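You operate a simulated robot arm through the tools that you are given. There is no shell and no other tool. Be economical: measure what you need, move in short steps, check, and stop when the job is done.

You run a simulated robot arm. Do the job below in one go: nothing can be reset, and whatever is moved stays where it is left.

Task
Pull the slide tray out, lift the pack with the rocker and sort it by its seam.
Fine: a good seam goes in the good tray, a scorched one in the reject tray; rock the pin down again.

Only the result counts: the job must be done as asked and must still hold three seconds after the hand-in. Knocking over, shifting, dropping, spilling or breaking anything else fails it.

Robot
A 7-joint arm with a two-finger parallel gripper, fixed in place. Base frame: the origin is at the foot of the arm, x ahead of it, y to its left, z up; the work surface is at about z = 0. Lengths are in cm, angles in rad, forces in N, time in s.
With the tool pointing down near the work surface it reaches from about 22 to 58 cm from the base axis. Its first joint turns from -1.152 to 1.152 rad. Payload 2.5 kg.
The TCP is the grasp point between the finger pads, 2.3 cm short of the fingertips. In the tool frame z runs along the fingers and y along their closing line. Largest opening 9.4 cm; finger width 3.8, thickness 1; the body of the gripper, 5.4 by 9.6 cm, starts 3.9 cm behind the TCP.
Orientation is that of the tool frame in the base frame, as a unit quaternion [w, x, y, z]. With the fingers straight down and closing along the base's y, the tool's x points along the base's -x, its y along +y and its z along -z.

Tools
- The arm moves only by the tool servo_tool. Its argument "plan" is a list that holds one entry, the list of rows, each a list of 7 numbers: the turn, a rotation vector about the tool's x, y, z in rad, then the shift along the tool's x, y, z in cm, then the finger opening in cm, from 0 to 9.4. In form: [[[ax, ay, az, dx, dy, dz, hand], ...]]. A call has 1 to 20 rows; each row shifts and turns the commanded pose from where the row before left it, along the tool's axes as they then stand. A row lasts 0.2 s, in which the tool goes at most 5 cm and 0.15 rad; a call with a longer step from one row to the next is refused whole, and so is a gripper value outside its range. A pose out of reach is approached as far as the arm can. The call stops where the force on the tool passes 40 N (or 10 N more than at its start, if that is more) or the arm is blocked; 0.2 s more then pass. The fingers move at their own pace (about 10.8 cm/s each) and stop on an object; they squeeze with about 41 N. The grip force told is the motor's: it shows also when the fingers shut on nothing. Time passes only in rows, and 0.2 s behind the last, so rows that do not move let the fingers close. It gives the time, the measured TCP pose, the force on the tool (base axes), the opening and the grip force at its end, in the units of the frame above (readings bear some noise), with the torque about the TCP (base axes, N m) and any sound that the robot's microphone picked up.
- Cameras (640 x 400 px; columns grow to the right, rows downward): "scene" is fixed at [14.03, -42.69, 54.16]; the picture's right is [0.60, -0.80, 0.00], its down [-0.47, -0.35, -0.81] and it looks along [0.65, 0.48, -0.59] (base axes); focal length 258 px, centre (320, 200). "wrist" rides on the gripper at [8.6, 1.6, -7.4] in the tool frame; the picture's right is [-0.18, 0.98, 0.00], its down [-0.58, -0.11, -0.81] and it looks along [-0.79, -0.15, 0.59] (tool axes); focal length 243 px, centre (320, 200).
- get_image(camera): a new picture of that camera. The clock stands still meanwhile.
- measure_at(camera, pixels): there is no depth. For up to 12 entries [column, row, z] of the newest picture of that camera ("zoom" is the newest enlarged one), the place [x, y] in the base frame at which the ray of that pixel passes the height z, good to about 0.2 cm. The clock stands still meanwhile.
- close_up(camera, box): a new picture of the part [left, top, right, bottom] of that camera's present view, enlarged. The clock stands still meanwhile.
- close_job(): hands the job in; it is judged then, once.

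Work in short steps. Measure before you move; look again where a grasp or a placing could have gone wrong, and mend it. You have 80 turns and 38 pictures in all, those below and enlarged ones among them. Open the gripper and draw the arm clear of the work before you hand the job in, unless the task says otherwise.

The tools are called after "Emit:" by a JSON object that holds its "name" and its "arguments". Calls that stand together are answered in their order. servo_tool: Moves the arm, as the interface text tells. Its arguments: {"type":"object","properties":{"plan":{"type":"array"}},"required":["plan"]} The other tools are called the same way: get_image (camera) takes a picture; measure_at (camera, pixels) gives the place at which the rays of pixels pass given heights; close_up (camera, box) takes an enlarged picture of a part of a camera's view; close_job () hands the job in.

At the start:

```text
clock: 0.0
tcp_pos: [31.18, 19.65, 38.78]
ee_rot: [0.0, 0.0, 1.0, -0.001]
ft_force: [0.4, 0.1, -0.5]
moment: [0.01, -0.01, 0.0]
grip_width: 9.4
finger_force: 0.2
```

scene: 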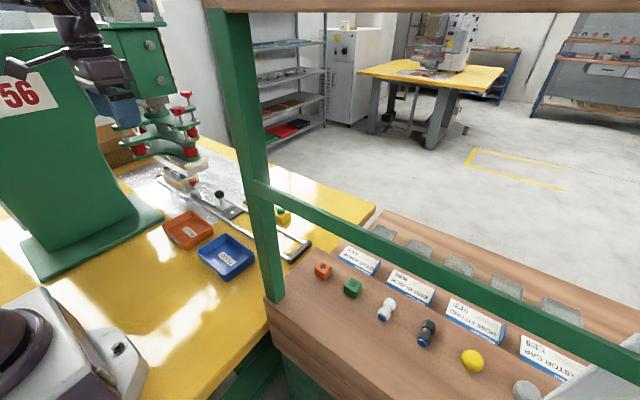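
wrist: 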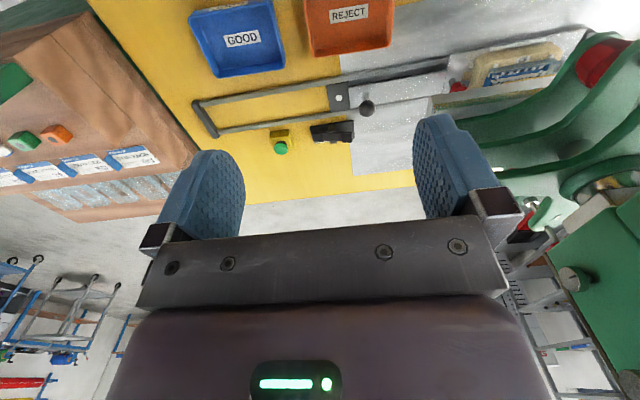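

The scene shows a slide tray with rails around px (200-300,180-250), a knobbed slide, and the trays GOOD/REJECT. I take enlarged views of the mechanism.

Emit:
{"name": "close_up", "arguments": {"camera": "scene", "box": [110, 130, 330, 280]}}

Emit:
{"name": "close_up", "arguments": {"camera": "wrist", "box": [180, 0, 620, 200]}}

```text
2.67 times, centred on (220, 205) of scene
```

zoom: 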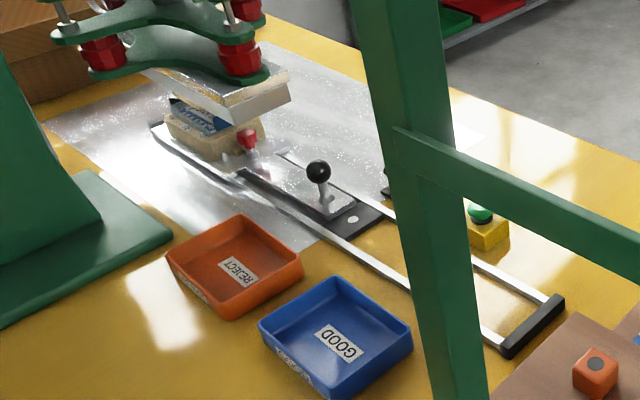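

```text
1.45 times, centred on (400, 100) of wrist
```

zoom: 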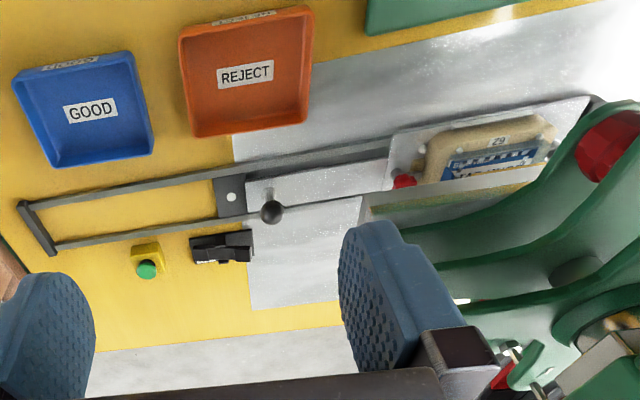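

Measuring the knob, rails, rocker, pack and trays from the wrist zoom.

Emit:
{"name": "measure_at", "arguments": {"camera": "zoom", "pixels": [[271, 212, 0], [271, 212, 4], [231, 197, 0.5], [42, 230, 0.5], [228, 247, 1], [205, 255, 2], [403, 182, 2], [490, 150, 3], [92, 112, 0], [246, 72, 0], [147, 270, 3], [390, 160, 1]]}}

Emit:
{"name": "close_up", "arguments": {"camera": "wrist", "box": [280, 70, 420, 160]}}

Emit:
{"name": "close_up", "arguments": {"camera": "scene", "box": [150, 150, 260, 225]}}

```text
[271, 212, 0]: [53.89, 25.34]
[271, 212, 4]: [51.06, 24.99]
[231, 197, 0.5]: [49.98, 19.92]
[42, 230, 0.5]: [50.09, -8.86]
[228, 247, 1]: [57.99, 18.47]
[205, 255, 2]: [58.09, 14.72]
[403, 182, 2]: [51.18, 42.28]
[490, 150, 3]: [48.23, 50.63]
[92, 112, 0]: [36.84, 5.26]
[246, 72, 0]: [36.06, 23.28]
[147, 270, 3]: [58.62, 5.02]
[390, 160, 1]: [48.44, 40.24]
```

```text
4.44 times, centred on (350, 115) of wrist
```

zoom: 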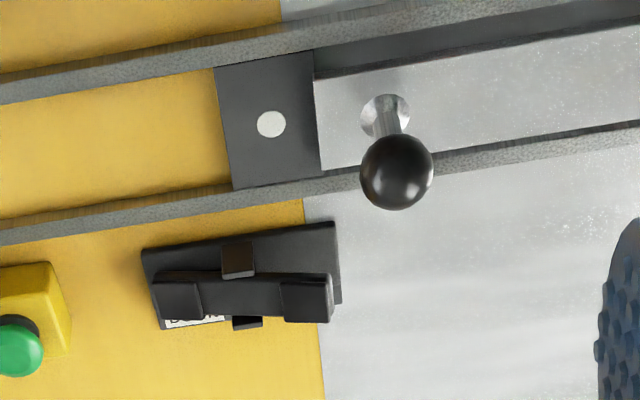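

```text
5.33 times, centred on (205, 188) of scene
```

zoom: 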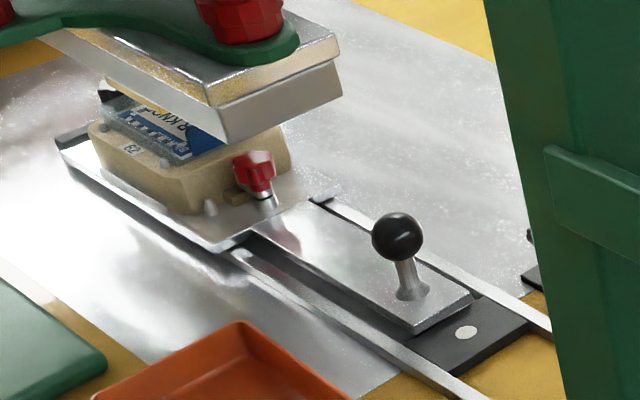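

Triangulating the knob, pin, rocker with the scene view (newest zoom is scene).

Emit:
{"name": "measure_at", "arguments": {"camera": "zoom", "pixels": [[397, 237, 0], [397, 237, 4], [397, 237, 6], [412, 293, 1], [466, 332, 0.5], [255, 168, 4], [130, 150, 4], [265, 155, 5], [235, 240, 1], [65, 140, 1], [330, 190, 1], [400, 330, 1]]}}

Emit:
{"name": "get_image", "arguments": {"camera": "wrist"}}

```text
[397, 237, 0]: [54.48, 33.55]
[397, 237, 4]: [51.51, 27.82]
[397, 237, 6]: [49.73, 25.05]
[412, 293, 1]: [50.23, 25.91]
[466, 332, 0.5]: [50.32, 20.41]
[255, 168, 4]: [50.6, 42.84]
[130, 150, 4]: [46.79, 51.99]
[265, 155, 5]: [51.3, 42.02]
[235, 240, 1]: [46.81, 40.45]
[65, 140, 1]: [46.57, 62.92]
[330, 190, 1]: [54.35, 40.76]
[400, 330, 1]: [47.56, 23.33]
```

```text
31 pictures are left
```

wrist: 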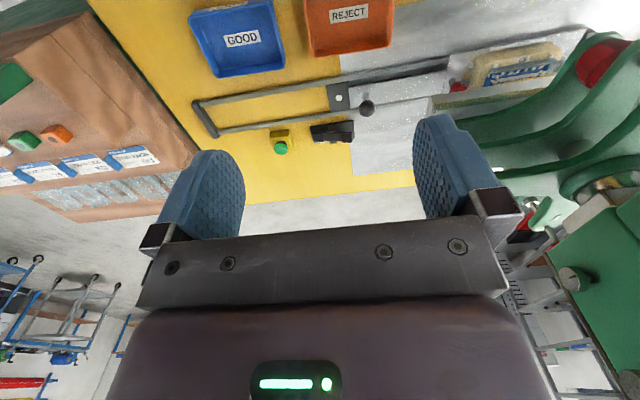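

Triangulated knob: about (49.6, 24.8, 6.1); the white spot (pin) is at about (50.1, 20.2). I move above the knob to z≈15.

Emit:
{"name": "servo_tool", "arguments": {"plan": [[[0, 0, 0, -2.3, 0.64, 3, 9.4], [0, 0, 0, -2.3, 0.64, 3, 9.4], [0, 0, 0, -2.3, 0.64, 3, 9.4], [0, 0, 0, -2.3, 0.64, 3, 9.4], [0, 0, 0, -2.3, 0.64, 3, 9.4], [0, 0, 0, -2.3, 0.64, 3, 9.4], [0, 0, 0, -2.3, 0.64, 3, 9.4], [0, 0, 0, -2.3, 0.64, 3, 9.4], [0, 0, 0, 0, 0, 0, 9.4]]]}}

Emit:
{"name": "get_image", "arguments": {"camera": "wrist"}}

```text
clock: 2.0
tcp_pos: [49.61, 24.62, 15.04]
ee_rot: [-0.001, 0.0, 1.0, -0.001]
ft_force: [1.0, -0.7, 0.6]
moment: [-0.01, 0.0, -0.01]
grip_width: 9.4
finger_force: 0.1
```

```text
30 pictures are left
```

wrist: 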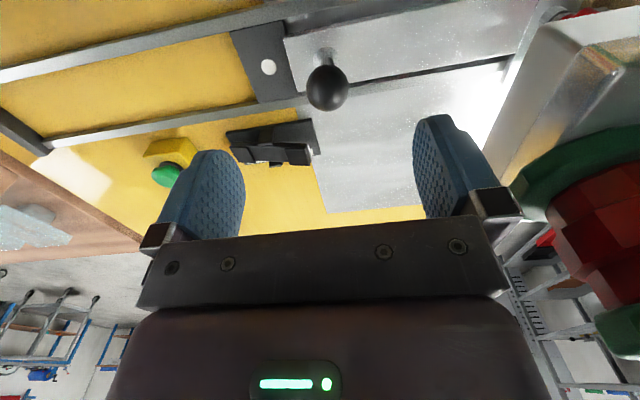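

Knob at (327,88), pin at (268,67), rocker about (270,145). I re-measure these before going down.

Emit:
{"name": "measure_at", "arguments": {"camera": "wrist", "pixels": [[327, 88, 6.1], [268, 67, 0.5], [250, 150, 1.5], [298, 155, 2], [235, 155, 2], [312, 125, 0], [505, 180, 10], [160, 150, 2], [165, 175, 3], [40, 145, 1]]}}

Emit:
{"name": "close_up", "arguments": {"camera": "wrist", "box": [210, 95, 340, 185]}}

```text
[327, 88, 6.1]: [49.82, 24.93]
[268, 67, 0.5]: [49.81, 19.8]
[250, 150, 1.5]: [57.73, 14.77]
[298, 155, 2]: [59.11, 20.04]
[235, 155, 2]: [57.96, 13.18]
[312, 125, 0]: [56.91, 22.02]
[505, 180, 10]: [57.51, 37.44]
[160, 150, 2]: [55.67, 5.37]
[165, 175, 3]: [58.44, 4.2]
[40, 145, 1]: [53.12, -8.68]
```

```text
4.44 times, centred on (275, 140) of wrist
```

zoom: 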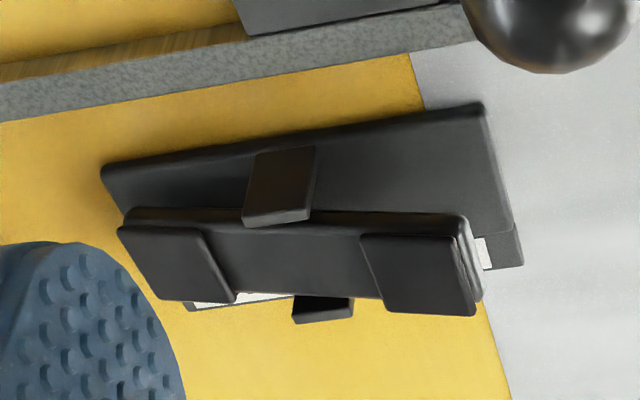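

The knob sits at (49.8, 24.9), between the open fingers. I lower to z≈6.1 and close.

Emit:
{"name": "servo_tool", "arguments": {"plan": [[[0, 0, 0, -0.1, 0.25, 3, 9.4], [0, 0, 0, 0, 0, 3, 9.4], [0, 0, 0, 0, 0, 2.9, 9.4], [0, 0, 0, 0, 0, 0, 6], [0, 0, 0, 0, 0, 0, 0], [0, 0, 0, 0, 0, 0, 0], [0, 0, 0, 0, 0, 0, 0]]]}}

```text
clock: 3.6
tcp_pos: [49.66, 24.95, 6.07]
ee_rot: [0.0, -0.001, 1.0, 0.001]
ft_force: [4.4, 3.3, -5.9]
moment: [0.08, -0.28, 0.0]
grip_width: 3.01
finger_force: 45.1
```

Gripped at 3.0 cm opening. I pull along −y gently first.

Emit:
{"name": "servo_tool", "arguments": {"plan": [[[0, 0, 0, 0, -0.5, 0, 0], [0, 0, 0, 0, -1, 0, 0], [0, 0, 0, 0, -1.5, 0, 0], [0, 0, 0, 0, -2, 0, 0]]]}}

```text
clock: 4.6
tcp_pos: [49.69, 19.91, 6.16]
ee_rot: [0.003, 0.0, 1.0, 0.0]
ft_force: [19.4, 0.4, 3.8]
moment: [-0.21, 0.77, -0.05]
grip_width: 3.03
finger_force: 45.1
```

Slides well; sideways force +x 19 N, so I ease slightly to +x while continuing.

Emit:
{"name": "servo_tool", "arguments": {"plan": [[[0, 0, 0, -0.1, -1, 0, 0], [0, 0, 0, -0.05, -1.5, 0, 0], [0, 0, 0, 0, -2, 0, 0], [0, 0, 0, 0, -1.5, 0, 0]]]}}

Emit:
{"name": "get_image", "arguments": {"camera": "scene"}}

```text
clock: 5.6
tcp_pos: [49.78, 13.98, 5.95]
ee_rot: [0.002, 0.0, 1.0, 0.001]
ft_force: [2.8, 1.0, 26.2]
moment: [-0.02, 0.49, -0.02]
grip_width: 3.01
finger_force: 45.1
```

```text
28 pictures are left
```

scene: 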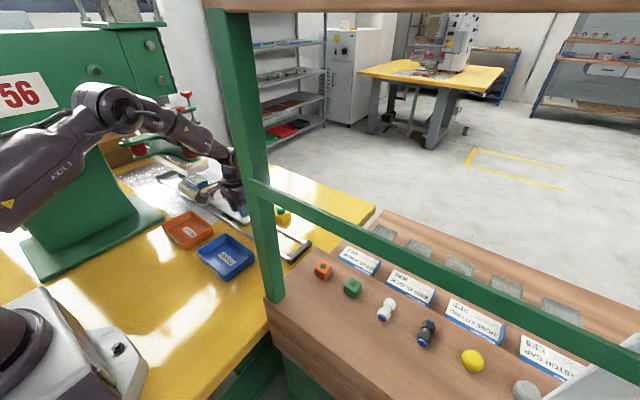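

The tray moves with the pack; 26 N vertical load, so I raise by 0.15 and keep pulling.

Emit:
{"name": "servo_tool", "arguments": {"plan": [[[0, 0, 0, 0, -1, -0.15, 0], [0, 0, 0, 0, -2, 0, 0], [0, 0, 0, 0, -2, 0, 0], [0, 0, 0, 0, -2, 0, 0], [0, 0, 0, 0, -1.5, 0, 0], [0, 0, 0, 0, -1, 0, 0]]]}}

```text
clock: 7.0
tcp_pos: [49.72, 4.61, 6.03]
ee_rot: [-0.003, 0.0, 1.0, 0.0]
ft_force: [-8.4, 1.1, 4.3]
moment: [-0.05, -0.86, -0.05]
grip_width: 3.02
finger_force: 45.2
```

Forces low; TCP y is 4.6. I continue toward about −4, watching for the stop.

Emit:
{"name": "servo_tool", "arguments": {"plan": [[[0, 0, 0, 0.05, -1, 0, 0], [0, 0, 0, 0, -2, 0, 0], [0, 0, 0, 0, -2, 0, 0], [0, 0, 0, 0, -1.5, 0, 0], [0, 0, 0, 0, -1, 0, 0], [0, 0, 0, 0, -0.5, 0, 0]]]}}

Emit:
{"name": "get_image", "arguments": {"camera": "wrist"}}

```text
clock: 8.4
tcp_pos: [49.58, -3.44, 5.94]
ee_rot: [0.0, -0.001, 1.0, 0.0]
ft_force: [6.2, 2.0, -27.2]
moment: [0.03, -0.36, -0.07]
grip_width: 3.02
finger_force: 45.3
```

```text
27 pictures are left
```

wrist: 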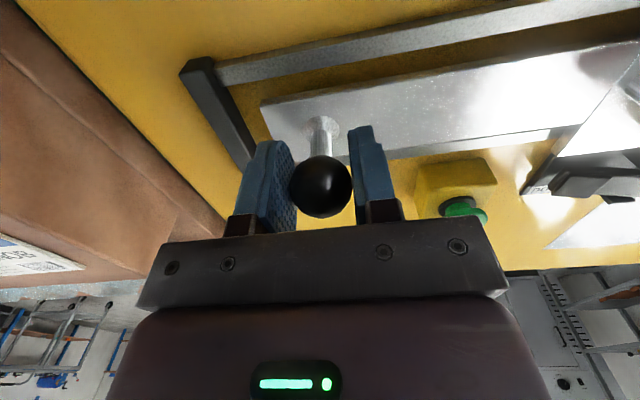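

The plate's front edge (265,110) is still short of the end bar (195,75). I continue in small steps until the stop.

Emit:
{"name": "servo_tool", "arguments": {"plan": [[[0, 0, 0, 0, -0.5, 0.1, 0], [0, 0, 0, 0, -0.5, 0, 0], [0, 0, 0, 0, -0.5, 0, 0], [0, 0, 0, 0, -0.5, 0, 0], [0, 0, 0, 0, -0.5, 0, 0], [0, 0, 0, 0, -0.5, 0, 0]]]}}

Emit:
{"name": "get_image", "arguments": {"camera": "wrist"}}

Emit:
{"name": "close_up", "arguments": {"camera": "scene", "box": [150, 150, 320, 270]}}

```text
clock: 9.6
tcp_pos: [49.75, -4.97, 6.06]
ee_rot: [-0.004, -0.005, 1.0, 0.007]
ft_force: [-1.2, 1.4, 0.6]
moment: [0.01, -0.11, -0.01]
grip_width: 3.04
finger_force: 44.6
stopped in row 6: the force on the tool passed its limit at 44 N (the readings are from after the stop); the commanded pose is now the measured one
```

```text
26 pictures are left
```

wrist: 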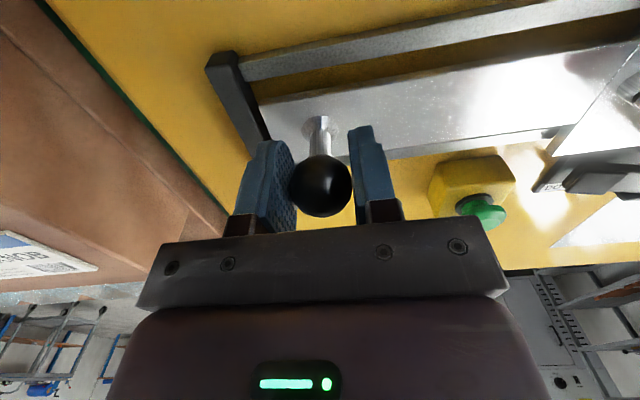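

```text
3.33 times, centred on (235, 210) of scene
```

zoom: 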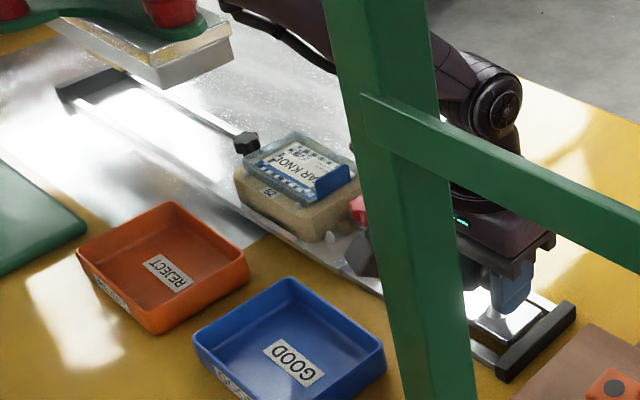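

The tray hit its stop at y≈−5 and the pack (zoom 300,170) sits near the pin. I release, rise, and go view the pack.

Emit:
{"name": "servo_tool", "arguments": {"plan": [[[0, 0, 0, 0, 0, 0, 5], [0, 0, 0, 0, 0, 0, 9.4], [0, 0, 0, 0, 0, 0, 9.4], [0, 0, 0, 0, 0, -3, 9.4], [0, 0, 0, 0, 0, -4, 9.4], [0, 0, 0, 0, 0, -4, 9.4], [0, 0, 0, 2, 3, -2, 9.4], [0, 0, 0, 2, 4, 0, 9.4], [0, 0, 0, 2, 4, 0, 9.4], [0, 0, 0, 2, 4, 0, 9.4], [0, 0, 0, 2, 4, 0, 9.4], [0, 0, 0, 2, 4, 0, 9.4], [0, 0, 0, 0, 0, 0, 9.4]]]}}

Emit:
{"name": "get_image", "arguments": {"camera": "wrist"}}

```text
clock: 12.4
tcp_pos: [37.36, 17.5, 19.63]
ee_rot: [-0.002, -0.005, 1.0, 0.007]
ft_force: [0.3, -0.2, 0.4]
moment: [0.0, -0.01, 0.02]
grip_width: 9.38
finger_force: 0.0
```

```text
24 pictures are left
```

wrist: 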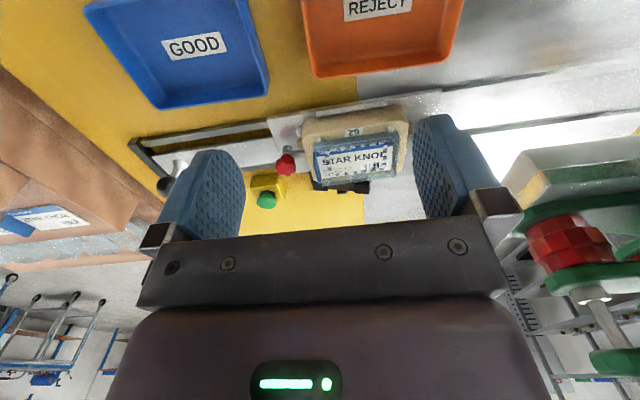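

Pack is at (355,155). An enlarged look and measurements.

Emit:
{"name": "close_up", "arguments": {"camera": "wrist", "box": [260, 85, 420, 200]}}

Emit:
{"name": "measure_at", "arguments": {"camera": "wrist", "pixels": [[316, 148, 3], [398, 137, 3], [316, 185, 3], [404, 172, 3], [303, 128, 3], [406, 108, 3], [285, 163, 5], [355, 188, 1.5], [273, 120, 1], [440, 90, 1]]}}

Emit:
{"name": "close_up", "arguments": {"camera": "scene", "box": [195, 175, 305, 245]}}

```text
3.48 times, centred on (340, 142) of wrist
```

zoom: 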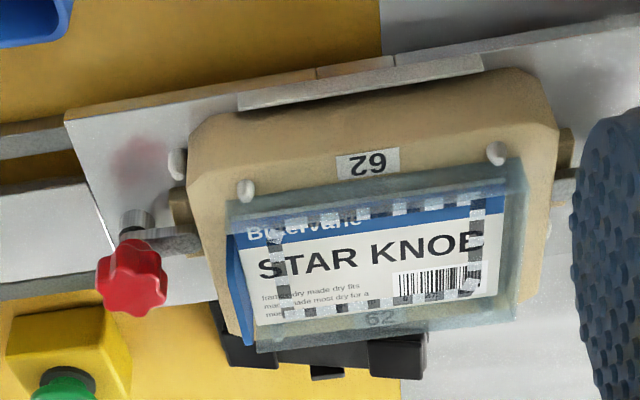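

```text
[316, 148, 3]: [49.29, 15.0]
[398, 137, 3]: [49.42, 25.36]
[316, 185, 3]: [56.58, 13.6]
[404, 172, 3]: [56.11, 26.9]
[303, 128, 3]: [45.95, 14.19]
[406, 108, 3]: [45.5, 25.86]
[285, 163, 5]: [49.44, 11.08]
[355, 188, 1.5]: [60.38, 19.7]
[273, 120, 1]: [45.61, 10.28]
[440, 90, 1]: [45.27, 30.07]
```

```text
5.71 times, centred on (250, 210) of scene
```

zoom: 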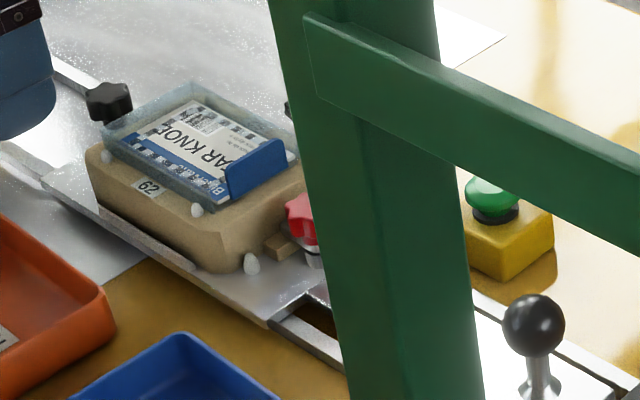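

I need to read the rocker's labels; I tilt the tool so the camera looks down on the rocker from higher up.

Emit:
{"name": "servo_tool", "arguments": {"plan": [[[0, 0, 0, -3, -1, -3, 9.4], [0, 0, 0, -3, 0, -3, 9.4], [0, 0.15, 0, 0, 0, 0, 9.4], [0, 0.15, 0, 0, 0, 0, 9.4], [0, 0.15, 0, 0, 0, 0, 9.4], [0, 0.15, 0, 0, 0, 0, 9.4], [0, 0, 0, 0, 0, 0, 9.4]]]}}

Emit:
{"name": "get_image", "arguments": {"camera": "wrist"}}

```text
clock: 14.0
tcp_pos: [43.65, 16.5, 25.51]
ee_rot: [-0.299, -0.007, 0.954, 0.006]
ft_force: [0.4, 0.2, -0.2]
moment: [0.0, -0.02, 0.01]
grip_width: 9.42
finger_force: 0.0
```

```text
21 pictures are left
```

wrist: 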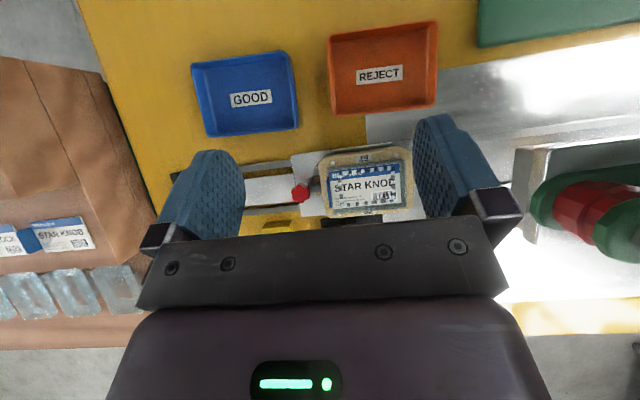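

Steep view of the pack at (365,185); the rocker is at (350,222). Enlarging.

Emit:
{"name": "close_up", "arguments": {"camera": "wrist", "box": [270, 140, 430, 240]}}

Emit:
{"name": "measure_at", "arguments": {"camera": "wrist", "pixels": [[330, 167, 4.5], [400, 160, 4.5], [333, 217, 4.5], [411, 207, 4.5], [318, 155, 3], [402, 147, 3], [365, 188, 4.5], [245, 97, 0], [380, 73, 0], [351, 221, 2.5]]}}

```text
4.00 times, centred on (350, 190) of wrist
```

zoom: 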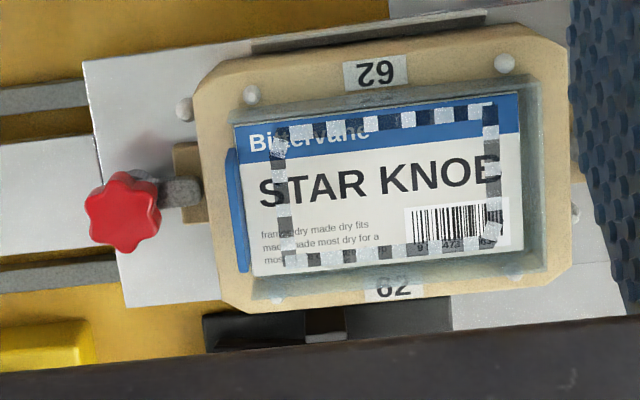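

```text
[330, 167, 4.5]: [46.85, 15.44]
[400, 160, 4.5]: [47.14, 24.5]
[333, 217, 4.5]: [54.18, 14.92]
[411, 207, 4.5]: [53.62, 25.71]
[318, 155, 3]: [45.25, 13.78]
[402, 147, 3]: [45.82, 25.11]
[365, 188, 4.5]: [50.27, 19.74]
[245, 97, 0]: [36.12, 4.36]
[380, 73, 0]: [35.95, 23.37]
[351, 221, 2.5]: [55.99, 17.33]
```

The rocker is hidden behind the gripper bar, so I reduce the tilt and move out 3.3 cm in x.

Emit:
{"name": "servo_tool", "arguments": {"plan": [[[0, -0.15, 0, 0, 0, 0, 9.4], [0, -0.15, 0, 0, 0, 0, 9.4], [0, 0, 0, -3.35, 0, -0.5, 9.4], [0, 0, 0, 0, 0, 0, 9.4]]]}}

Emit:
{"name": "close_up", "arguments": {"camera": "wrist", "box": [250, 120, 430, 240]}}

```text
clock: 15.0
tcp_pos: [47.16, 16.49, 24.69]
ee_rot: [-0.152, -0.006, 0.988, 0.007]
ft_force: [0.3, 0.1, 0.0]
moment: [0.02, -0.01, 0.0]
grip_width: 9.41
finger_force: 0.1
```

```text
3.33 times, centred on (340, 180) of wrist
```

zoom: 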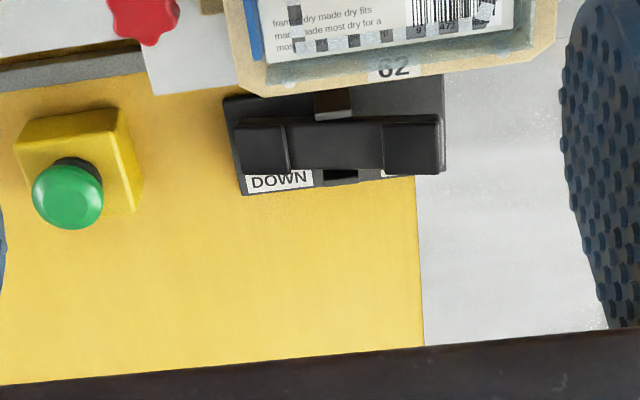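

"DOWN" is at the −y end; the +y end (zoom 412,145), which stands higher, should be UP. Measuring the pads.

Emit:
{"name": "measure_at", "arguments": {"camera": "zoom", "pixels": [[412, 130, 2], [412, 130, 3], [412, 130, 4], [262, 130, 2], [262, 130, 3], [440, 115, 0.5], [443, 175, 0.5], [245, 193, 0.5], [225, 98, 0.5], [380, 90, 3], [530, 45, 3], [445, 145, 3]]}}

Emit:
{"name": "close_up", "arguments": {"camera": "scene", "box": [180, 160, 310, 250]}}

```text
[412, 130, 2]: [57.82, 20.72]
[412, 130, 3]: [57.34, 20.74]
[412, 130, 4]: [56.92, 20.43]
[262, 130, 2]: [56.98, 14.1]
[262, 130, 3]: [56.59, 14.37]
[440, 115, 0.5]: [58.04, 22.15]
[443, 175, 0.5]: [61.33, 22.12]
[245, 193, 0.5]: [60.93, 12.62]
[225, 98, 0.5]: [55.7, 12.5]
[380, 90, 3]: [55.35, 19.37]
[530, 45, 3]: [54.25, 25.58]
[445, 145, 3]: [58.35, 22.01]
```

```text
4.44 times, centred on (245, 205) of scene
```

zoom: 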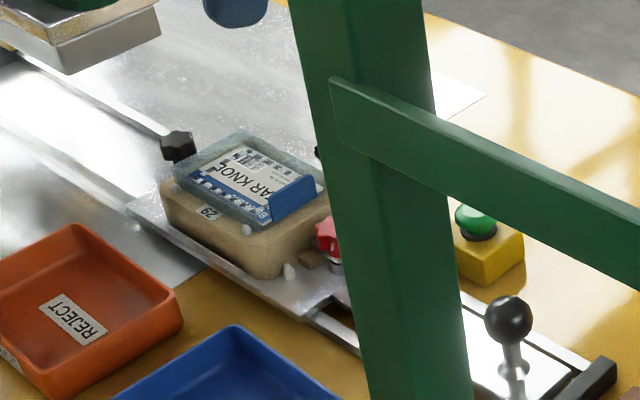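

The black block at (178,145) beyond the pack is probably the raised rocker end; I check its height.

Emit:
{"name": "measure_at", "arguments": {"camera": "zoom", "pixels": [[178, 138, 2], [178, 138, 4], [178, 138, 6], [165, 150, 1], [320, 150, 2], [245, 135, 5], [245, 135, 7], [175, 170, 5], [175, 170, 3]]}}

```text
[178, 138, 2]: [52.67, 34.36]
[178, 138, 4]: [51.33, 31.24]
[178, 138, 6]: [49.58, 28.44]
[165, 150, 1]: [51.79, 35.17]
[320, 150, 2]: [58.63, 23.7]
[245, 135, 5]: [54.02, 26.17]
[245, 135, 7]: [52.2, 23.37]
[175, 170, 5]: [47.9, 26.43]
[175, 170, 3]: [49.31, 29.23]
```

The rocker's +y pad is about (57.7, 20.9), near z≈3, and the pack top is about z≈6. I close the fingers, tilt outward 0.3 rad for reach and go above the pad.

Emit:
{"name": "servo_tool", "arguments": {"plan": [[[0, -0.15, 0, 0, 0, 0, 0], [0, -0.15, 0, 0, 0, 0, 0], [0, -0.15, 0, 0, 0, 0, 0], [0, -0.15, 0, 0, 0, 0, 0], [0, 0, 0, -3.66, 1.47, 1.13, 0], [0, 0, 0, -3.66, 1.47, 1.13, 0], [0, 0, 0, -3.66, 1.47, 1.13, 0], [0, 0, 0, 1, 0, 3.2, 0], [0, 0, 0, 1, 0, 3.2, 0], [0, 0, 0, 1, 0, 3.2, 0], [0, 0, 0, 0, 0, 0, 0]]]}}

Emit:
{"name": "get_image", "arguments": {"camera": "wrist"}}

```text
clock: 17.4
tcp_pos: [58.3, 21.43, 14.89]
ee_rot: [0.146, -0.005, 0.989, 0.009]
ft_force: [0.8, -0.5, -0.8]
moment: [-0.01, 0.03, 0.0]
grip_width: 0.0
finger_force: 41.2
```

```text
17 pictures are left
```

wrist: 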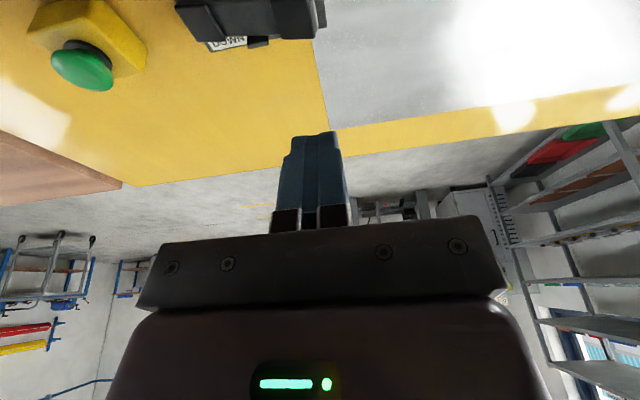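

Rocker's +y end is at about (300,15); verifying its position.

Emit:
{"name": "measure_at", "arguments": {"camera": "wrist", "pixels": [[297, 8, 3], [297, 8, 4], [325, 25, 2], [318, 38, 2], [316, 0, 3], [270, 5, 3], [318, 38, 3]]}}

```text
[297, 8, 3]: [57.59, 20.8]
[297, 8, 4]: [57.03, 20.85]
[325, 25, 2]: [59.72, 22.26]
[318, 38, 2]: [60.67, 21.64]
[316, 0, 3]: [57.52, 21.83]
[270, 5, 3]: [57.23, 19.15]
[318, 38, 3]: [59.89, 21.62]
```

Pad centre ≈(58.3, 20.6). I come down over it and press slowly.

Emit:
{"name": "servo_tool", "arguments": {"plan": [[[0, 0, 0, 0.54, -0.6, 2.4, 0], [0, 0, 0, 0.54, 0, 2.4, 0], [0, 0, 0, 0.53, 0, 2.4, 0], [0, 0, 0, 0.12, 0, 0.38, 0], [0, 0, 0, 0.12, 0, 0.38, 0], [0, 0, 0, 0.12, 0, 0.38, 0], [0, 0, 0, 0.12, 0, 0.38, 0], [0, 0, 0, 0.12, 0, 0.38, 0]]]}}

```text
clock: 19.2
tcp_pos: [58.85, 20.88, 5.49]
ee_rot: [0.146, -0.004, 0.989, 0.008]
ft_force: [-0.4, 0.0, -0.3]
moment: [0.03, 0.0, 0.01]
grip_width: 0.0
finger_force: 41.2
```

No contact yet at z 5.5; continuing to press in small steps.

Emit:
{"name": "servo_tool", "arguments": {"plan": [[[0, 0, 0, 0.09, 0, 0.285, 0], [0, 0, 0, 0.09, 0, 0.285, 0], [0, 0, 0, 0.09, 0, 0.285, 0], [0, 0, 0, 0.09, 0, 0.285, 0], [0, 0, 0, 0.09, 0, 0.285, 0]]]}}

Emit:
{"name": "close_up", "arguments": {"camera": "scene", "box": [180, 150, 310, 240]}}

```text
clock: 19.9
tcp_pos: [58.74, 20.85, 5.29]
ee_rot: [0.146, -0.004, 0.989, 0.009]
ft_force: [-5.8, -1.8, 7.1]
moment: [-0.13, 0.21, -0.04]
grip_width: 0.0
finger_force: 41.4
stopped in row 3: the force on the tool passed its limit at 47 N (the readings are from after the stop); the commanded pose is now the measured one
```

```text
4.44 times, centred on (245, 195) of scene
```

zoom: 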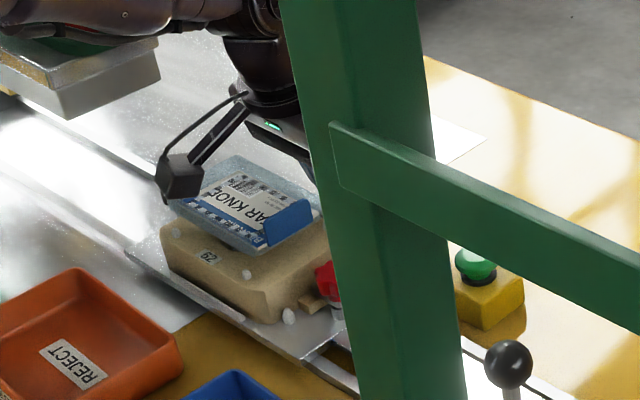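

The force limit tripped at z≈5.2 and the pack seems raised. I back straight up and look.

Emit:
{"name": "servo_tool", "arguments": {"plan": [[[0, 0, 0, -0.6, 0, -1.9, 0], [0, 0, 0, -1.2, 0, -3.8, 0], [0, 0, 0, -1.2, 0, -3.8, 0], [0, 0.15, 0, 1.5, 0, -2, 0], [0, 0.15, 0, 1.5, 0, -2, 0], [0, 0.15, 0, 2, 0, -1, 0], [0, 0.15, 0, 2, 0, 0, 0], [0, 0.15, 0, 2, -1, 0, 0], [0, 0.15, 0, 2, -1, 0, 0], [0, 0, 0, 0, 0, 0, 0]]]}}

Emit:
{"name": "get_image", "arguments": {"camera": "wrist"}}

Emit:
{"name": "close_up", "arguments": {"camera": "scene", "box": [180, 150, 310, 240]}}

```text
clock: 22.1
tcp_pos: [47.21, 18.36, 21.12]
ee_rot: [-0.299, -0.007, 0.954, 0.006]
ft_force: [-0.4, -0.2, -0.3]
moment: [-0.01, 0.04, -0.02]
grip_width: 0.01
finger_force: 41.1
```

```text
15 pictures are left
```

wrist: 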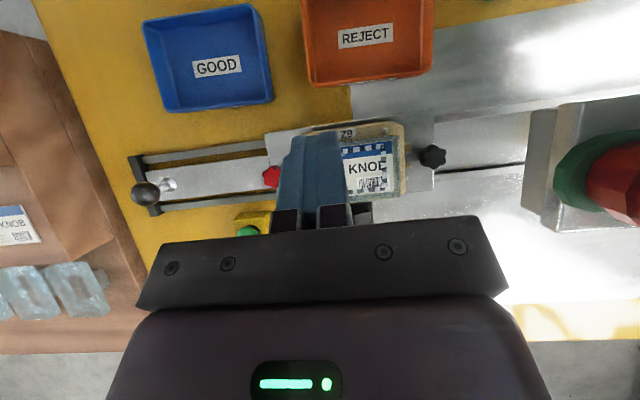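

```text
4.44 times, centred on (245, 195) of scene
```

zoom: 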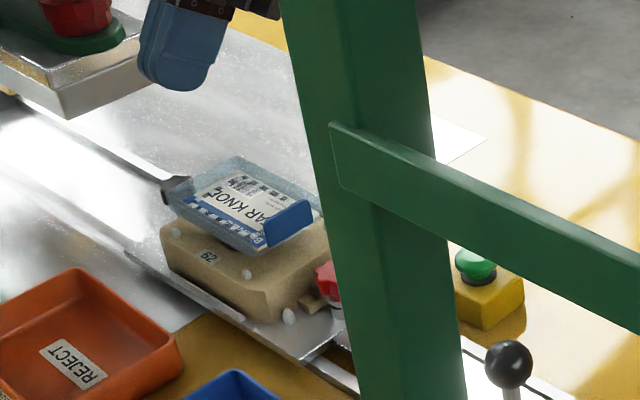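

The pack is raised and stays up. I open the fingers to get a clear view of the seam and measure the pack.

Emit:
{"name": "servo_tool", "arguments": {"plan": [[[0, 0, 0, 0, 0, 0, 9.4], [0, 0, 0, 0, 3, 0, 9.4], [0, 0, 0, 0, 0, 0, 9.4]]]}}

Emit:
{"name": "close_up", "arguments": {"camera": "wrist", "box": [250, 110, 410, 230]}}

```text
clock: 22.9
tcp_pos: [46.56, 20.21, 21.33]
ee_rot: [-0.297, -0.008, 0.955, 0.006]
ft_force: [-0.1, 0.0, 0.9]
moment: [0.02, -0.01, 0.0]
grip_width: 9.41
finger_force: 0.0
out of reach, approached as far as the arm can: row 2
```

```text
3.33 times, centred on (330, 170) of wrist
```

zoom: 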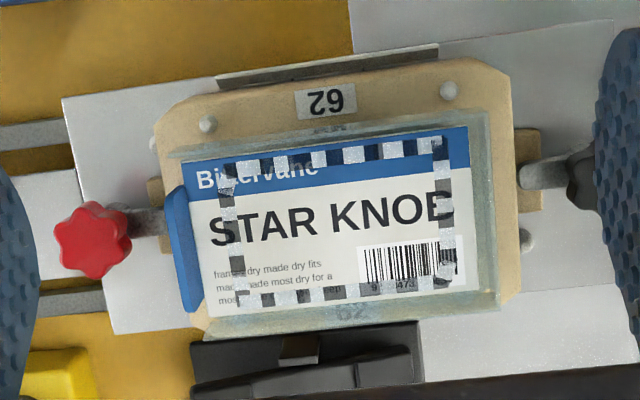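

I bring the camera closer (down 8 cm, fingers staying above the pack) to judge the seam.

Emit:
{"name": "servo_tool", "arguments": {"plan": [[[0, 0, 0, -1.7, 0, 2.19, 9.4], [0, 0, 0, -1.7, 0, 2.19, 9.4], [0, 0, 0, -1.4, -0.5, 1.9, 9.4], [0, 0, 0, 0, 0, 0, 9.4]]]}}

Emit:
{"name": "get_image", "arguments": {"camera": "wrist"}}

```text
clock: 23.9
tcp_pos: [46.95, 19.74, 13.31]
ee_rot: [-0.299, -0.006, 0.954, 0.006]
ft_force: [-1.0, -0.6, -0.8]
moment: [0.02, 0.01, 0.0]
grip_width: 9.38
finger_force: 0.0
```

```text
12 pictures are left
```

wrist: 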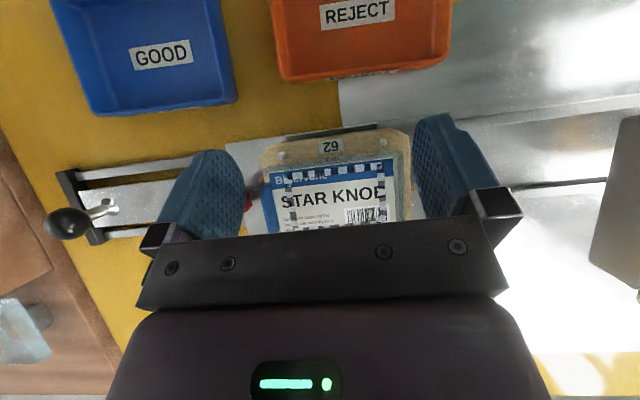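

The gripper bar hides half the seam; reducing tilt by 0.3 shifts the pack up in the picture.

Emit:
{"name": "servo_tool", "arguments": {"plan": [[[0, -0.15, 0, 0, 0, 0, 9.4], [0, -0.15, 0, 0, 0, 0, 9.4], [0, 0, 0, 0, 0, 0, 9.4]]]}}

Emit:
{"name": "close_up", "arguments": {"camera": "wrist", "box": [240, 90, 420, 230]}}

```text
clock: 24.7
tcp_pos: [47.15, 19.77, 13.42]
ee_rot: [-0.151, -0.007, 0.989, 0.006]
ft_force: [0.9, 0.3, 0.3]
moment: [-0.03, 0.0, 0.0]
grip_width: 9.42
finger_force: 0.1
```

```text
2.86 times, centred on (330, 160) of wrist
```

zoom: 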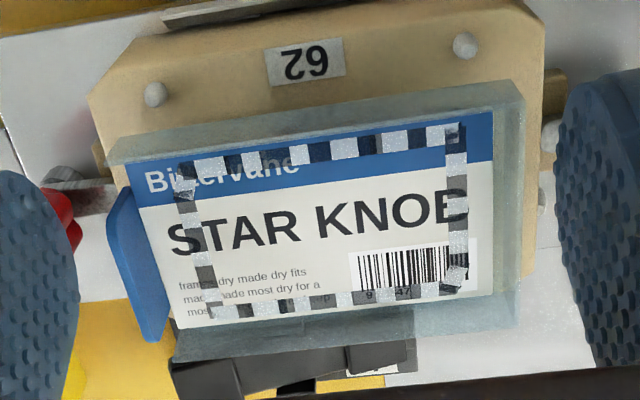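

The seam ring looks evenly grey/silver with no brown. One tighter look at its lower and right sides to be sure, plus measurements.

Emit:
{"name": "close_up", "arguments": {"camera": "wrist", "box": [284, 125, 380, 205]}}

```text
5.00 times, centred on (332, 165) of wrist
```

zoom: 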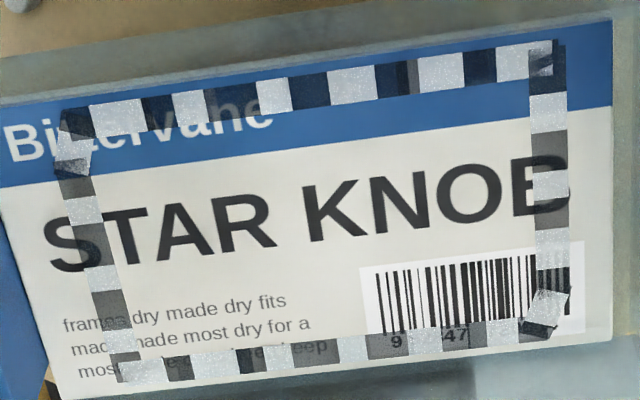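

The ring seems even, but I check the reference blisters and cards on the bench for seam samples.

Emit:
{"name": "close_up", "arguments": {"camera": "scene", "box": [320, 210, 600, 390]}}

Emit:
{"name": "measure_at", "arguments": {"camera": "wrist", "pixels": [[276, 147, 6.5], [385, 122, 6.5], [301, 215, 6.5], [386, 205, 6.5], [276, 147, 7.5], [385, 122, 7.5], [301, 215, 7.5], [386, 205, 7.5]]}}

```text
2.22 times, centred on (460, 300) of scene
```

zoom: 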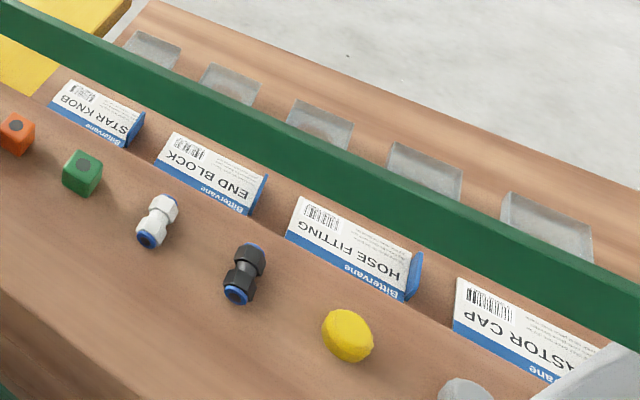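

```text
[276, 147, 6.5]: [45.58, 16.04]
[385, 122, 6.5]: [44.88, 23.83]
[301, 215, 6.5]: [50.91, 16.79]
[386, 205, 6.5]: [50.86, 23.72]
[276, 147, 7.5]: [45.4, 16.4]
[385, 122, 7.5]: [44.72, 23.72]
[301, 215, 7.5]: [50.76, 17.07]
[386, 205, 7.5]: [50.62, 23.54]
```

The bench cards are unsealed, so no reference there. I take a very high zoom of the lower-right seam corner, since zooms re-render sharply.

Emit:
{"name": "close_up", "arguments": {"camera": "wrist", "box": [344, 176, 384, 202]}}

```text
15.38 times, centred on (364, 189) of wrist
```

zoom: 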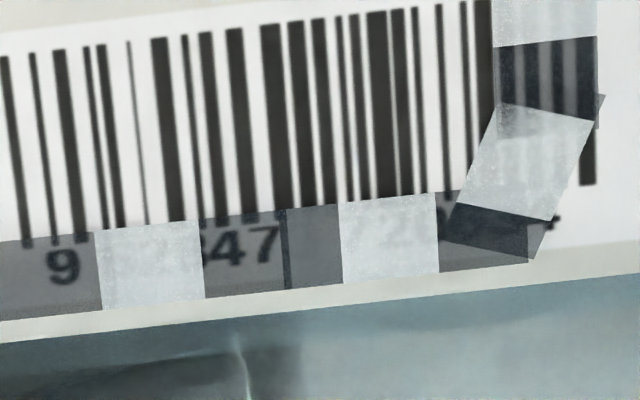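

Segments are clean neutral grey/white with no browning or charring anywhere on the ring, so I judge the seam good. Now I re-measure the raised pack from both cameras.

Emit:
{"name": "close_up", "arguments": {"camera": "wrist", "box": [240, 90, 420, 230]}}

Emit:
{"name": "measure_at", "arguments": {"camera": "zoom", "pixels": [[110, 158, 6], [110, 158, 8], [520, 85, 6], [520, 85, 8], [175, 360, 6], [175, 360, 8], [522, 325, 6], [522, 325, 8], [155, 95, 4], [465, 45, 4], [490, 162, 6], [490, 162, 8]]}}

Emit:
{"name": "close_up", "arguments": {"camera": "scene", "box": [200, 175, 280, 230]}}

```text
2.86 times, centred on (330, 160) of wrist
```

zoom: 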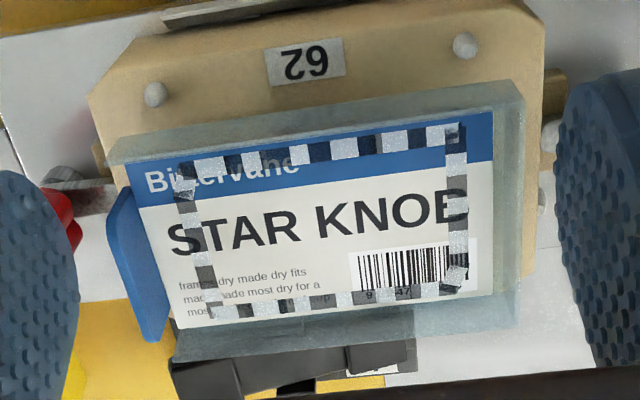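

```text
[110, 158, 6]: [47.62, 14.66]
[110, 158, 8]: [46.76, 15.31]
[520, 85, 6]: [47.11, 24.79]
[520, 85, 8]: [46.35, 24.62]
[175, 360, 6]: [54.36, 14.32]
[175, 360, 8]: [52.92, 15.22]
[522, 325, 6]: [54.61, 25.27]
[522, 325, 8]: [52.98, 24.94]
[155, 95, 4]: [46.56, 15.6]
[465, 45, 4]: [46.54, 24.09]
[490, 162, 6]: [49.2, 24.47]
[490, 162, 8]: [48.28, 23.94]
```

```text
7.27 times, centred on (240, 202) of scene
```

zoom: 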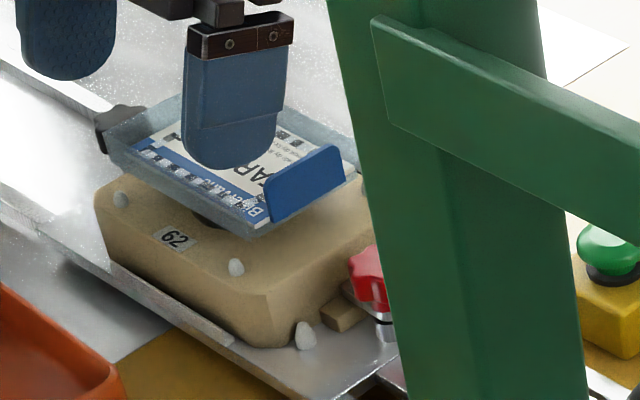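

Measuring matching corners in the scene zoom to get heights.

Emit:
{"name": "measure_at", "arguments": {"camera": "zoom", "pixels": [[107, 128, 6], [107, 128, 8], [250, 214, 6], [250, 214, 8], [250, 238, 5], [250, 238, 7], [120, 192, 4], [236, 260, 4], [95, 190, 3], [95, 190, 4], [112, 160, 5], [112, 160, 7]]}}

```text
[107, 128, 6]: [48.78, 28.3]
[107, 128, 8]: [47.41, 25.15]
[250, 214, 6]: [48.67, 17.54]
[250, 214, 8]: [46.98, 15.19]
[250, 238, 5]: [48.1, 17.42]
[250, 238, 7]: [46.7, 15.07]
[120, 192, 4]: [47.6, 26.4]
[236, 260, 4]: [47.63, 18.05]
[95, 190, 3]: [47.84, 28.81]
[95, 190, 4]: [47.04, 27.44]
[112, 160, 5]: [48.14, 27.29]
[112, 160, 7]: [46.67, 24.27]
```

Heights resolved: pack is x 46.8–53.0, y 15.3–24.7, z≈6.7–8.1, resting on the pin; nest top ≈5. I level the tool and yaw 90° so the fingers close along x.

Emit:
{"name": "servo_tool", "arguments": {"plan": [[[0, -0.15, 0, 0, 0, -1, 9.4], [0, -0.15, 0, 0, 0, -1, 9.4], [0, 0, -0.143, 0, 0, 0, 9.4], [0, 0, -0.143, 0, 0, 0, 9.4], [0, 0, -0.143, 0, 0, 0, 9.4], [0, 0, -0.143, 0, 0, 0, 9.4], [0, 0, -0.143, 0, 0, 0, 9.4], [0, 0, -0.143, 0, 0, 0, 9.4], [0, 0, -0.143, 0, 0, 0, 9.4], [0, 0, -0.143, 0, 0, 0, 9.4], [0, 0, -0.143, 0, 0, 0, 9.4], [0, 0, -0.143, 0, 0, 0, 9.4], [0, 0, -0.143, 0, 0, 0, 9.4], [0, 0, 0, 0, 0, 0, 9.4]]]}}

```text
clock: 27.7
tcp_pos: [47.68, 20.0, 15.38]
ee_rot: [-0.003, 0.712, -0.702, -0.008]
ft_force: [-0.2, -0.6, -0.9]
moment: [-0.03, -0.07, 0.06]
grip_width: 9.4
finger_force: 0.1
```

Yaw done. I move over the pack centre and go down to z≈7.8 with force watched.

Emit:
{"name": "servo_tool", "arguments": {"plan": [[[0, 0, 0, 0, -2.2, 0, 9.4], [0, 0, 0, 0, 0, 2.5, 9.4], [0, 0, 0, 0, 0, 2, 9.4], [0, 0, 0, 0, 0, 1.5, 9.4], [0, 0, 0, 0, 0, 1, 9.4], [0, 0, 0, 0, 0, 0.6, 9.4], [0, 0, 0, 0, 0, 0, 9.4]]]}}

Emit:
{"name": "get_image", "arguments": {"camera": "wrist"}}

```text
clock: 29.3
tcp_pos: [49.85, 20.03, 7.78]
ee_rot: [-0.002, 0.711, -0.703, -0.008]
ft_force: [0.0, -0.5, 0.6]
moment: [-0.01, -0.01, 0.01]
grip_width: 9.42
finger_force: 0.1
```

```text
5 pictures are left
```

wrist: 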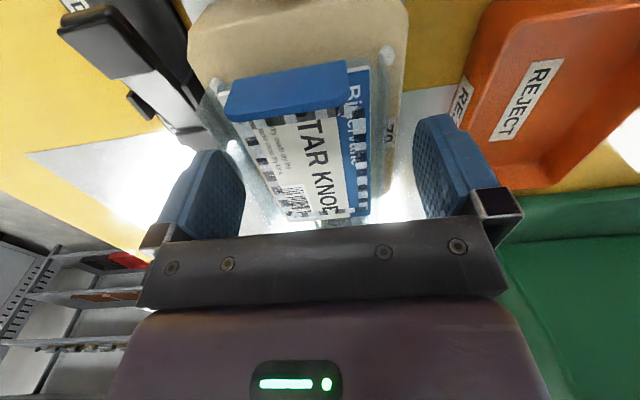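

The pack lies between the pads. I close gently on it.

Emit:
{"name": "servo_tool", "arguments": {"plan": [[[0, 0, 0, 0, 0, 0, 8], [0, 0, 0, 0, 0, 0, 7], [0, 0, 0, 0, 0, 0, 6.2], [0, 0, 0, 0, 0, 0, 5.5], [0, 0, 0, 0, 0, 0, 5.5], [0, 0, 0, 0, 0, 0, 5.5]]]}}

```text
clock: 30.7
tcp_pos: [49.92, 19.97, 7.78]
ee_rot: [-0.003, 0.711, -0.703, -0.008]
ft_force: [-1.0, 0.1, -0.5]
moment: [0.02, 0.02, 0.0]
grip_width: 6.1
finger_force: 41.4
```

Gripped at 6.1 cm. I lift straight up and measure the GOOD tray's rim and floor in the scene picture.

Emit:
{"name": "servo_tool", "arguments": {"plan": [[[0, 0, 0, 0, 0, -1, 5.5], [0, 0, 0, 0, 0, -2, 5.5], [0, 0, 0, 0, 0, -3, 5.5], [0, 0, 0, 0, 0, -2, 5.5], [0, 0, 0, 0, 0, 0, 5.5]]]}}

Emit:
{"name": "measure_at", "arguments": {"camera": "scene", "pixels": [[196.8, 251.8, 2.5], [225.6, 233.8, 2.5], [254.8, 255.6, 2.5], [223.7, 278, 2.5], [227, 258, 0.3], [196.8, 251.8, 0], [223.7, 278, 0], [254.8, 255.6, 0]]}}

Emit:
{"name": "close_up", "arguments": {"camera": "scene", "box": [160, 150, 320, 290]}}

```text
clock: 31.9
tcp_pos: [50.18, 20.07, 15.86]
ee_rot: [-0.004, 0.711, -0.703, -0.008]
ft_force: [0.5, 0.0, -0.8]
moment: [-0.01, 0.0, 0.02]
grip_width: 6.11
finger_force: 40.8
```

```text
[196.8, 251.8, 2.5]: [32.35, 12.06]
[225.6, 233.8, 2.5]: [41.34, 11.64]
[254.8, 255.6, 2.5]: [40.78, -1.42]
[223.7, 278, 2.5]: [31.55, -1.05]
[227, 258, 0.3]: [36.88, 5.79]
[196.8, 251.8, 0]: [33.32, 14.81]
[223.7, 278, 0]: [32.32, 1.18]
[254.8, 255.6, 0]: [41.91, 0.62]
```

```text
2.86 times, centred on (240, 220) of scene
```

zoom: 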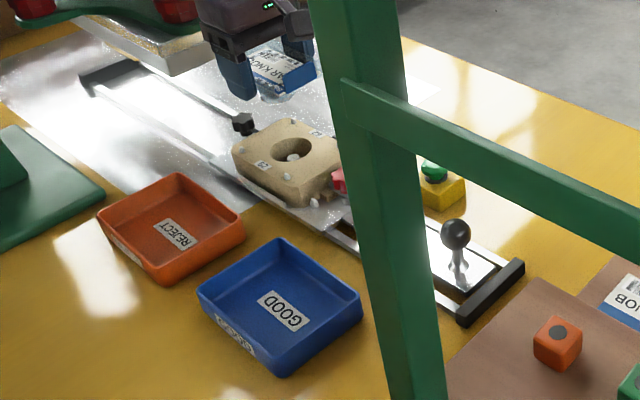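

Pack is held clear of the nest and the pin is up in it. The GOOD tray is centred at about (36.4, 5.3), rim 9.2 × 13 at z≈2.5; I carry the pack over it.

Emit:
{"name": "servo_tool", "arguments": {"plan": [[[0, 0, 0, 2.43, 2.32, 0, 5.5], [0, 0, 0, 2.43, 2.32, 0, 5.5], [0, 0, 0, 2.43, 2.32, 0, 5.5], [0, 0, 0, 2.43, 2.32, 0, 5.5], [0, 0, 0, 2.43, 2.32, 0, 5.5], [0, 0, 0, 2.43, 2.32, 0, 5.5], [0, 0, 0, 0, 0, 3, 5.5], [0, 0, 0, 0, 0, 3, 5.5], [0, 0, 0, 0, 0, 0, 5.5]]]}}

Emit:
{"name": "close_up", "arguments": {"camera": "scene", "box": [180, 190, 280, 290]}}

```text
clock: 33.9
tcp_pos: [36.12, 5.26, 9.57]
ee_rot: [-0.003, 0.712, -0.703, -0.008]
ft_force: [0.2, -0.3, -0.7]
moment: [-0.01, 0.0, 0.01]
grip_width: 6.08
finger_force: 41.0
```

```text
4.00 times, centred on (230, 240) of scene
```

zoom: 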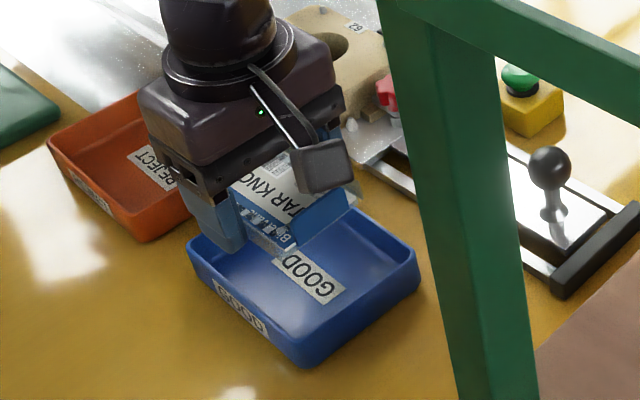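

Verifying rim coordinates from this sharper view before lowering.

Emit:
{"name": "measure_at", "arguments": {"camera": "zoom", "pixels": [[189, 240, 2.5], [418, 255, 2.5], [304, 345, 2.5], [304, 366, 0], [345, 208, 2.5], [312, 278, 0.3]]}}

```text
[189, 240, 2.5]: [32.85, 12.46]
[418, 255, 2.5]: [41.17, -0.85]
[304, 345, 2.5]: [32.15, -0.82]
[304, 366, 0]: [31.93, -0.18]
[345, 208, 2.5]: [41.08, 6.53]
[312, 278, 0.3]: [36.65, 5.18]
```

Inner tray width (~8.3) barely matches the fingers' outer width (8.1), so I release with fingertips just above the rim. I centre and lower to TCP z≈4.8.

Emit:
{"name": "servo_tool", "arguments": {"plan": [[[0, 0, 0, -0.4, -0.55, 0, 5.5], [0, 0, 0, 0, 0, 2.2, 5.5], [0, 0, 0, 0, 0, 1.6, 5.5], [0, 0, 0, 0, 0, 0.7, 5.5], [0, 0, 0, 0, 0, 0.3, 5.5], [0, 0, 0, 0, 0, 0, 5.5]]]}}

Emit:
{"name": "close_up", "arguments": {"camera": "scene", "box": [180, 215, 270, 290]}}

```text
clock: 35.3
tcp_pos: [36.65, 5.91, 4.89]
ee_rot: [-0.002, 0.712, -0.702, -0.008]
ft_force: [0.1, -0.1, 1.0]
moment: [0.0, 0.0, 0.05]
grip_width: 6.09
finger_force: 40.7
```

```text
5.33 times, centred on (225, 252) of scene
```

zoom: 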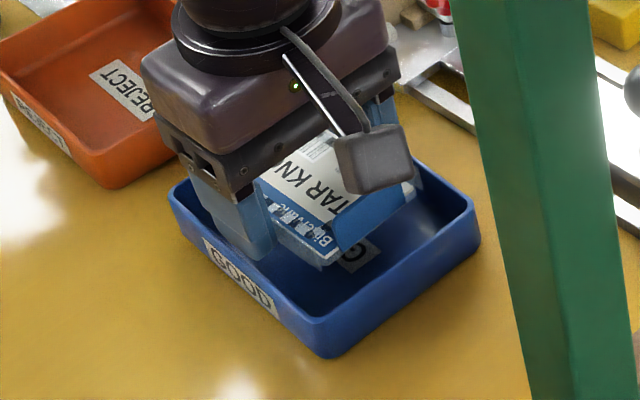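

Pack is level over the tray, fingertips at the rim. I open slightly to release, then rise.

Emit:
{"name": "servo_tool", "arguments": {"plan": [[[0, 0, 0, 0, 0, 0, 6.6], [0, 0, 0, 0, 0, 0, 7.0], [0, 0, 0, 0, 0, 0, 7.0], [0, 0, 0, 0, 0, -1, 7.0], [0, 0, 0, 0, 0, -3, 8], [0, 0, 0, 0, 0, -4, 8], [0, 0, 0, 0, 0, -4, 8], [0, 0, 0, 0, 0, 0, 8]]]}}

Emit:
{"name": "close_up", "arguments": {"camera": "scene", "box": [160, 160, 320, 290]}}

```text
clock: 37.1
tcp_pos: [36.32, 5.35, 16.83]
ee_rot: [-0.003, 0.712, -0.703, -0.008]
ft_force: [-0.2, 0.8, -0.7]
moment: [-0.01, 0.01, 0.01]
grip_width: 6.88
finger_force: 0.1
```

```text
3.08 times, centred on (240, 225) of scene
```

zoom: 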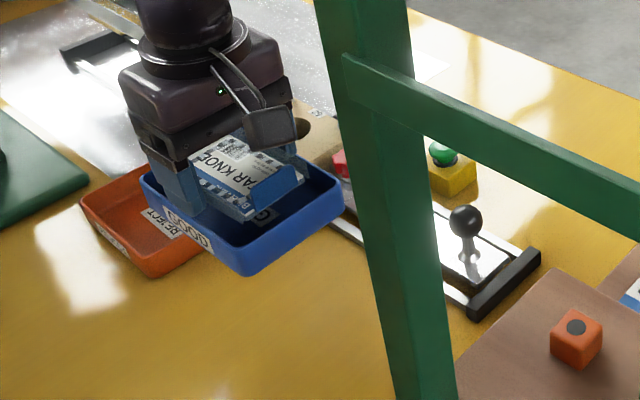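

The fingers wedged inside the tray and lifted it (opening blocked at 6.88). I retrace exactly straight down to set it back where it was, keeping the finger command unchanged.

Emit:
{"name": "servo_tool", "arguments": {"plan": [[[0, 0, 0, 0, 0, 1, 8], [0, 0, 0, 0, 0, 2, 8], [0, 0, 0, 0, 0, 2.5, 8], [0, 0, 0, 0, 0, 2.5, 8], [0, 0, 0, 0, 0, 2, 8], [0, 0, 0, 0, 0, 1, 8], [0, 0, 0, 0, 0, 0.5, 8], [0, 0, 0, 0, 0, 0.25, 8], [0, 0, 0, 0, 0, 0.15, 8], [0, 0, 0, 0, 0, 0, 8]]]}}

```text
clock: 39.3
tcp_pos: [36.63, 5.85, 4.95]
ee_rot: [-0.004, 0.711, -0.703, -0.007]
ft_force: [-5.4, 1.5, 15.2]
moment: [0.05, 0.1, -0.06]
grip_width: 6.89
finger_force: 0.0
```

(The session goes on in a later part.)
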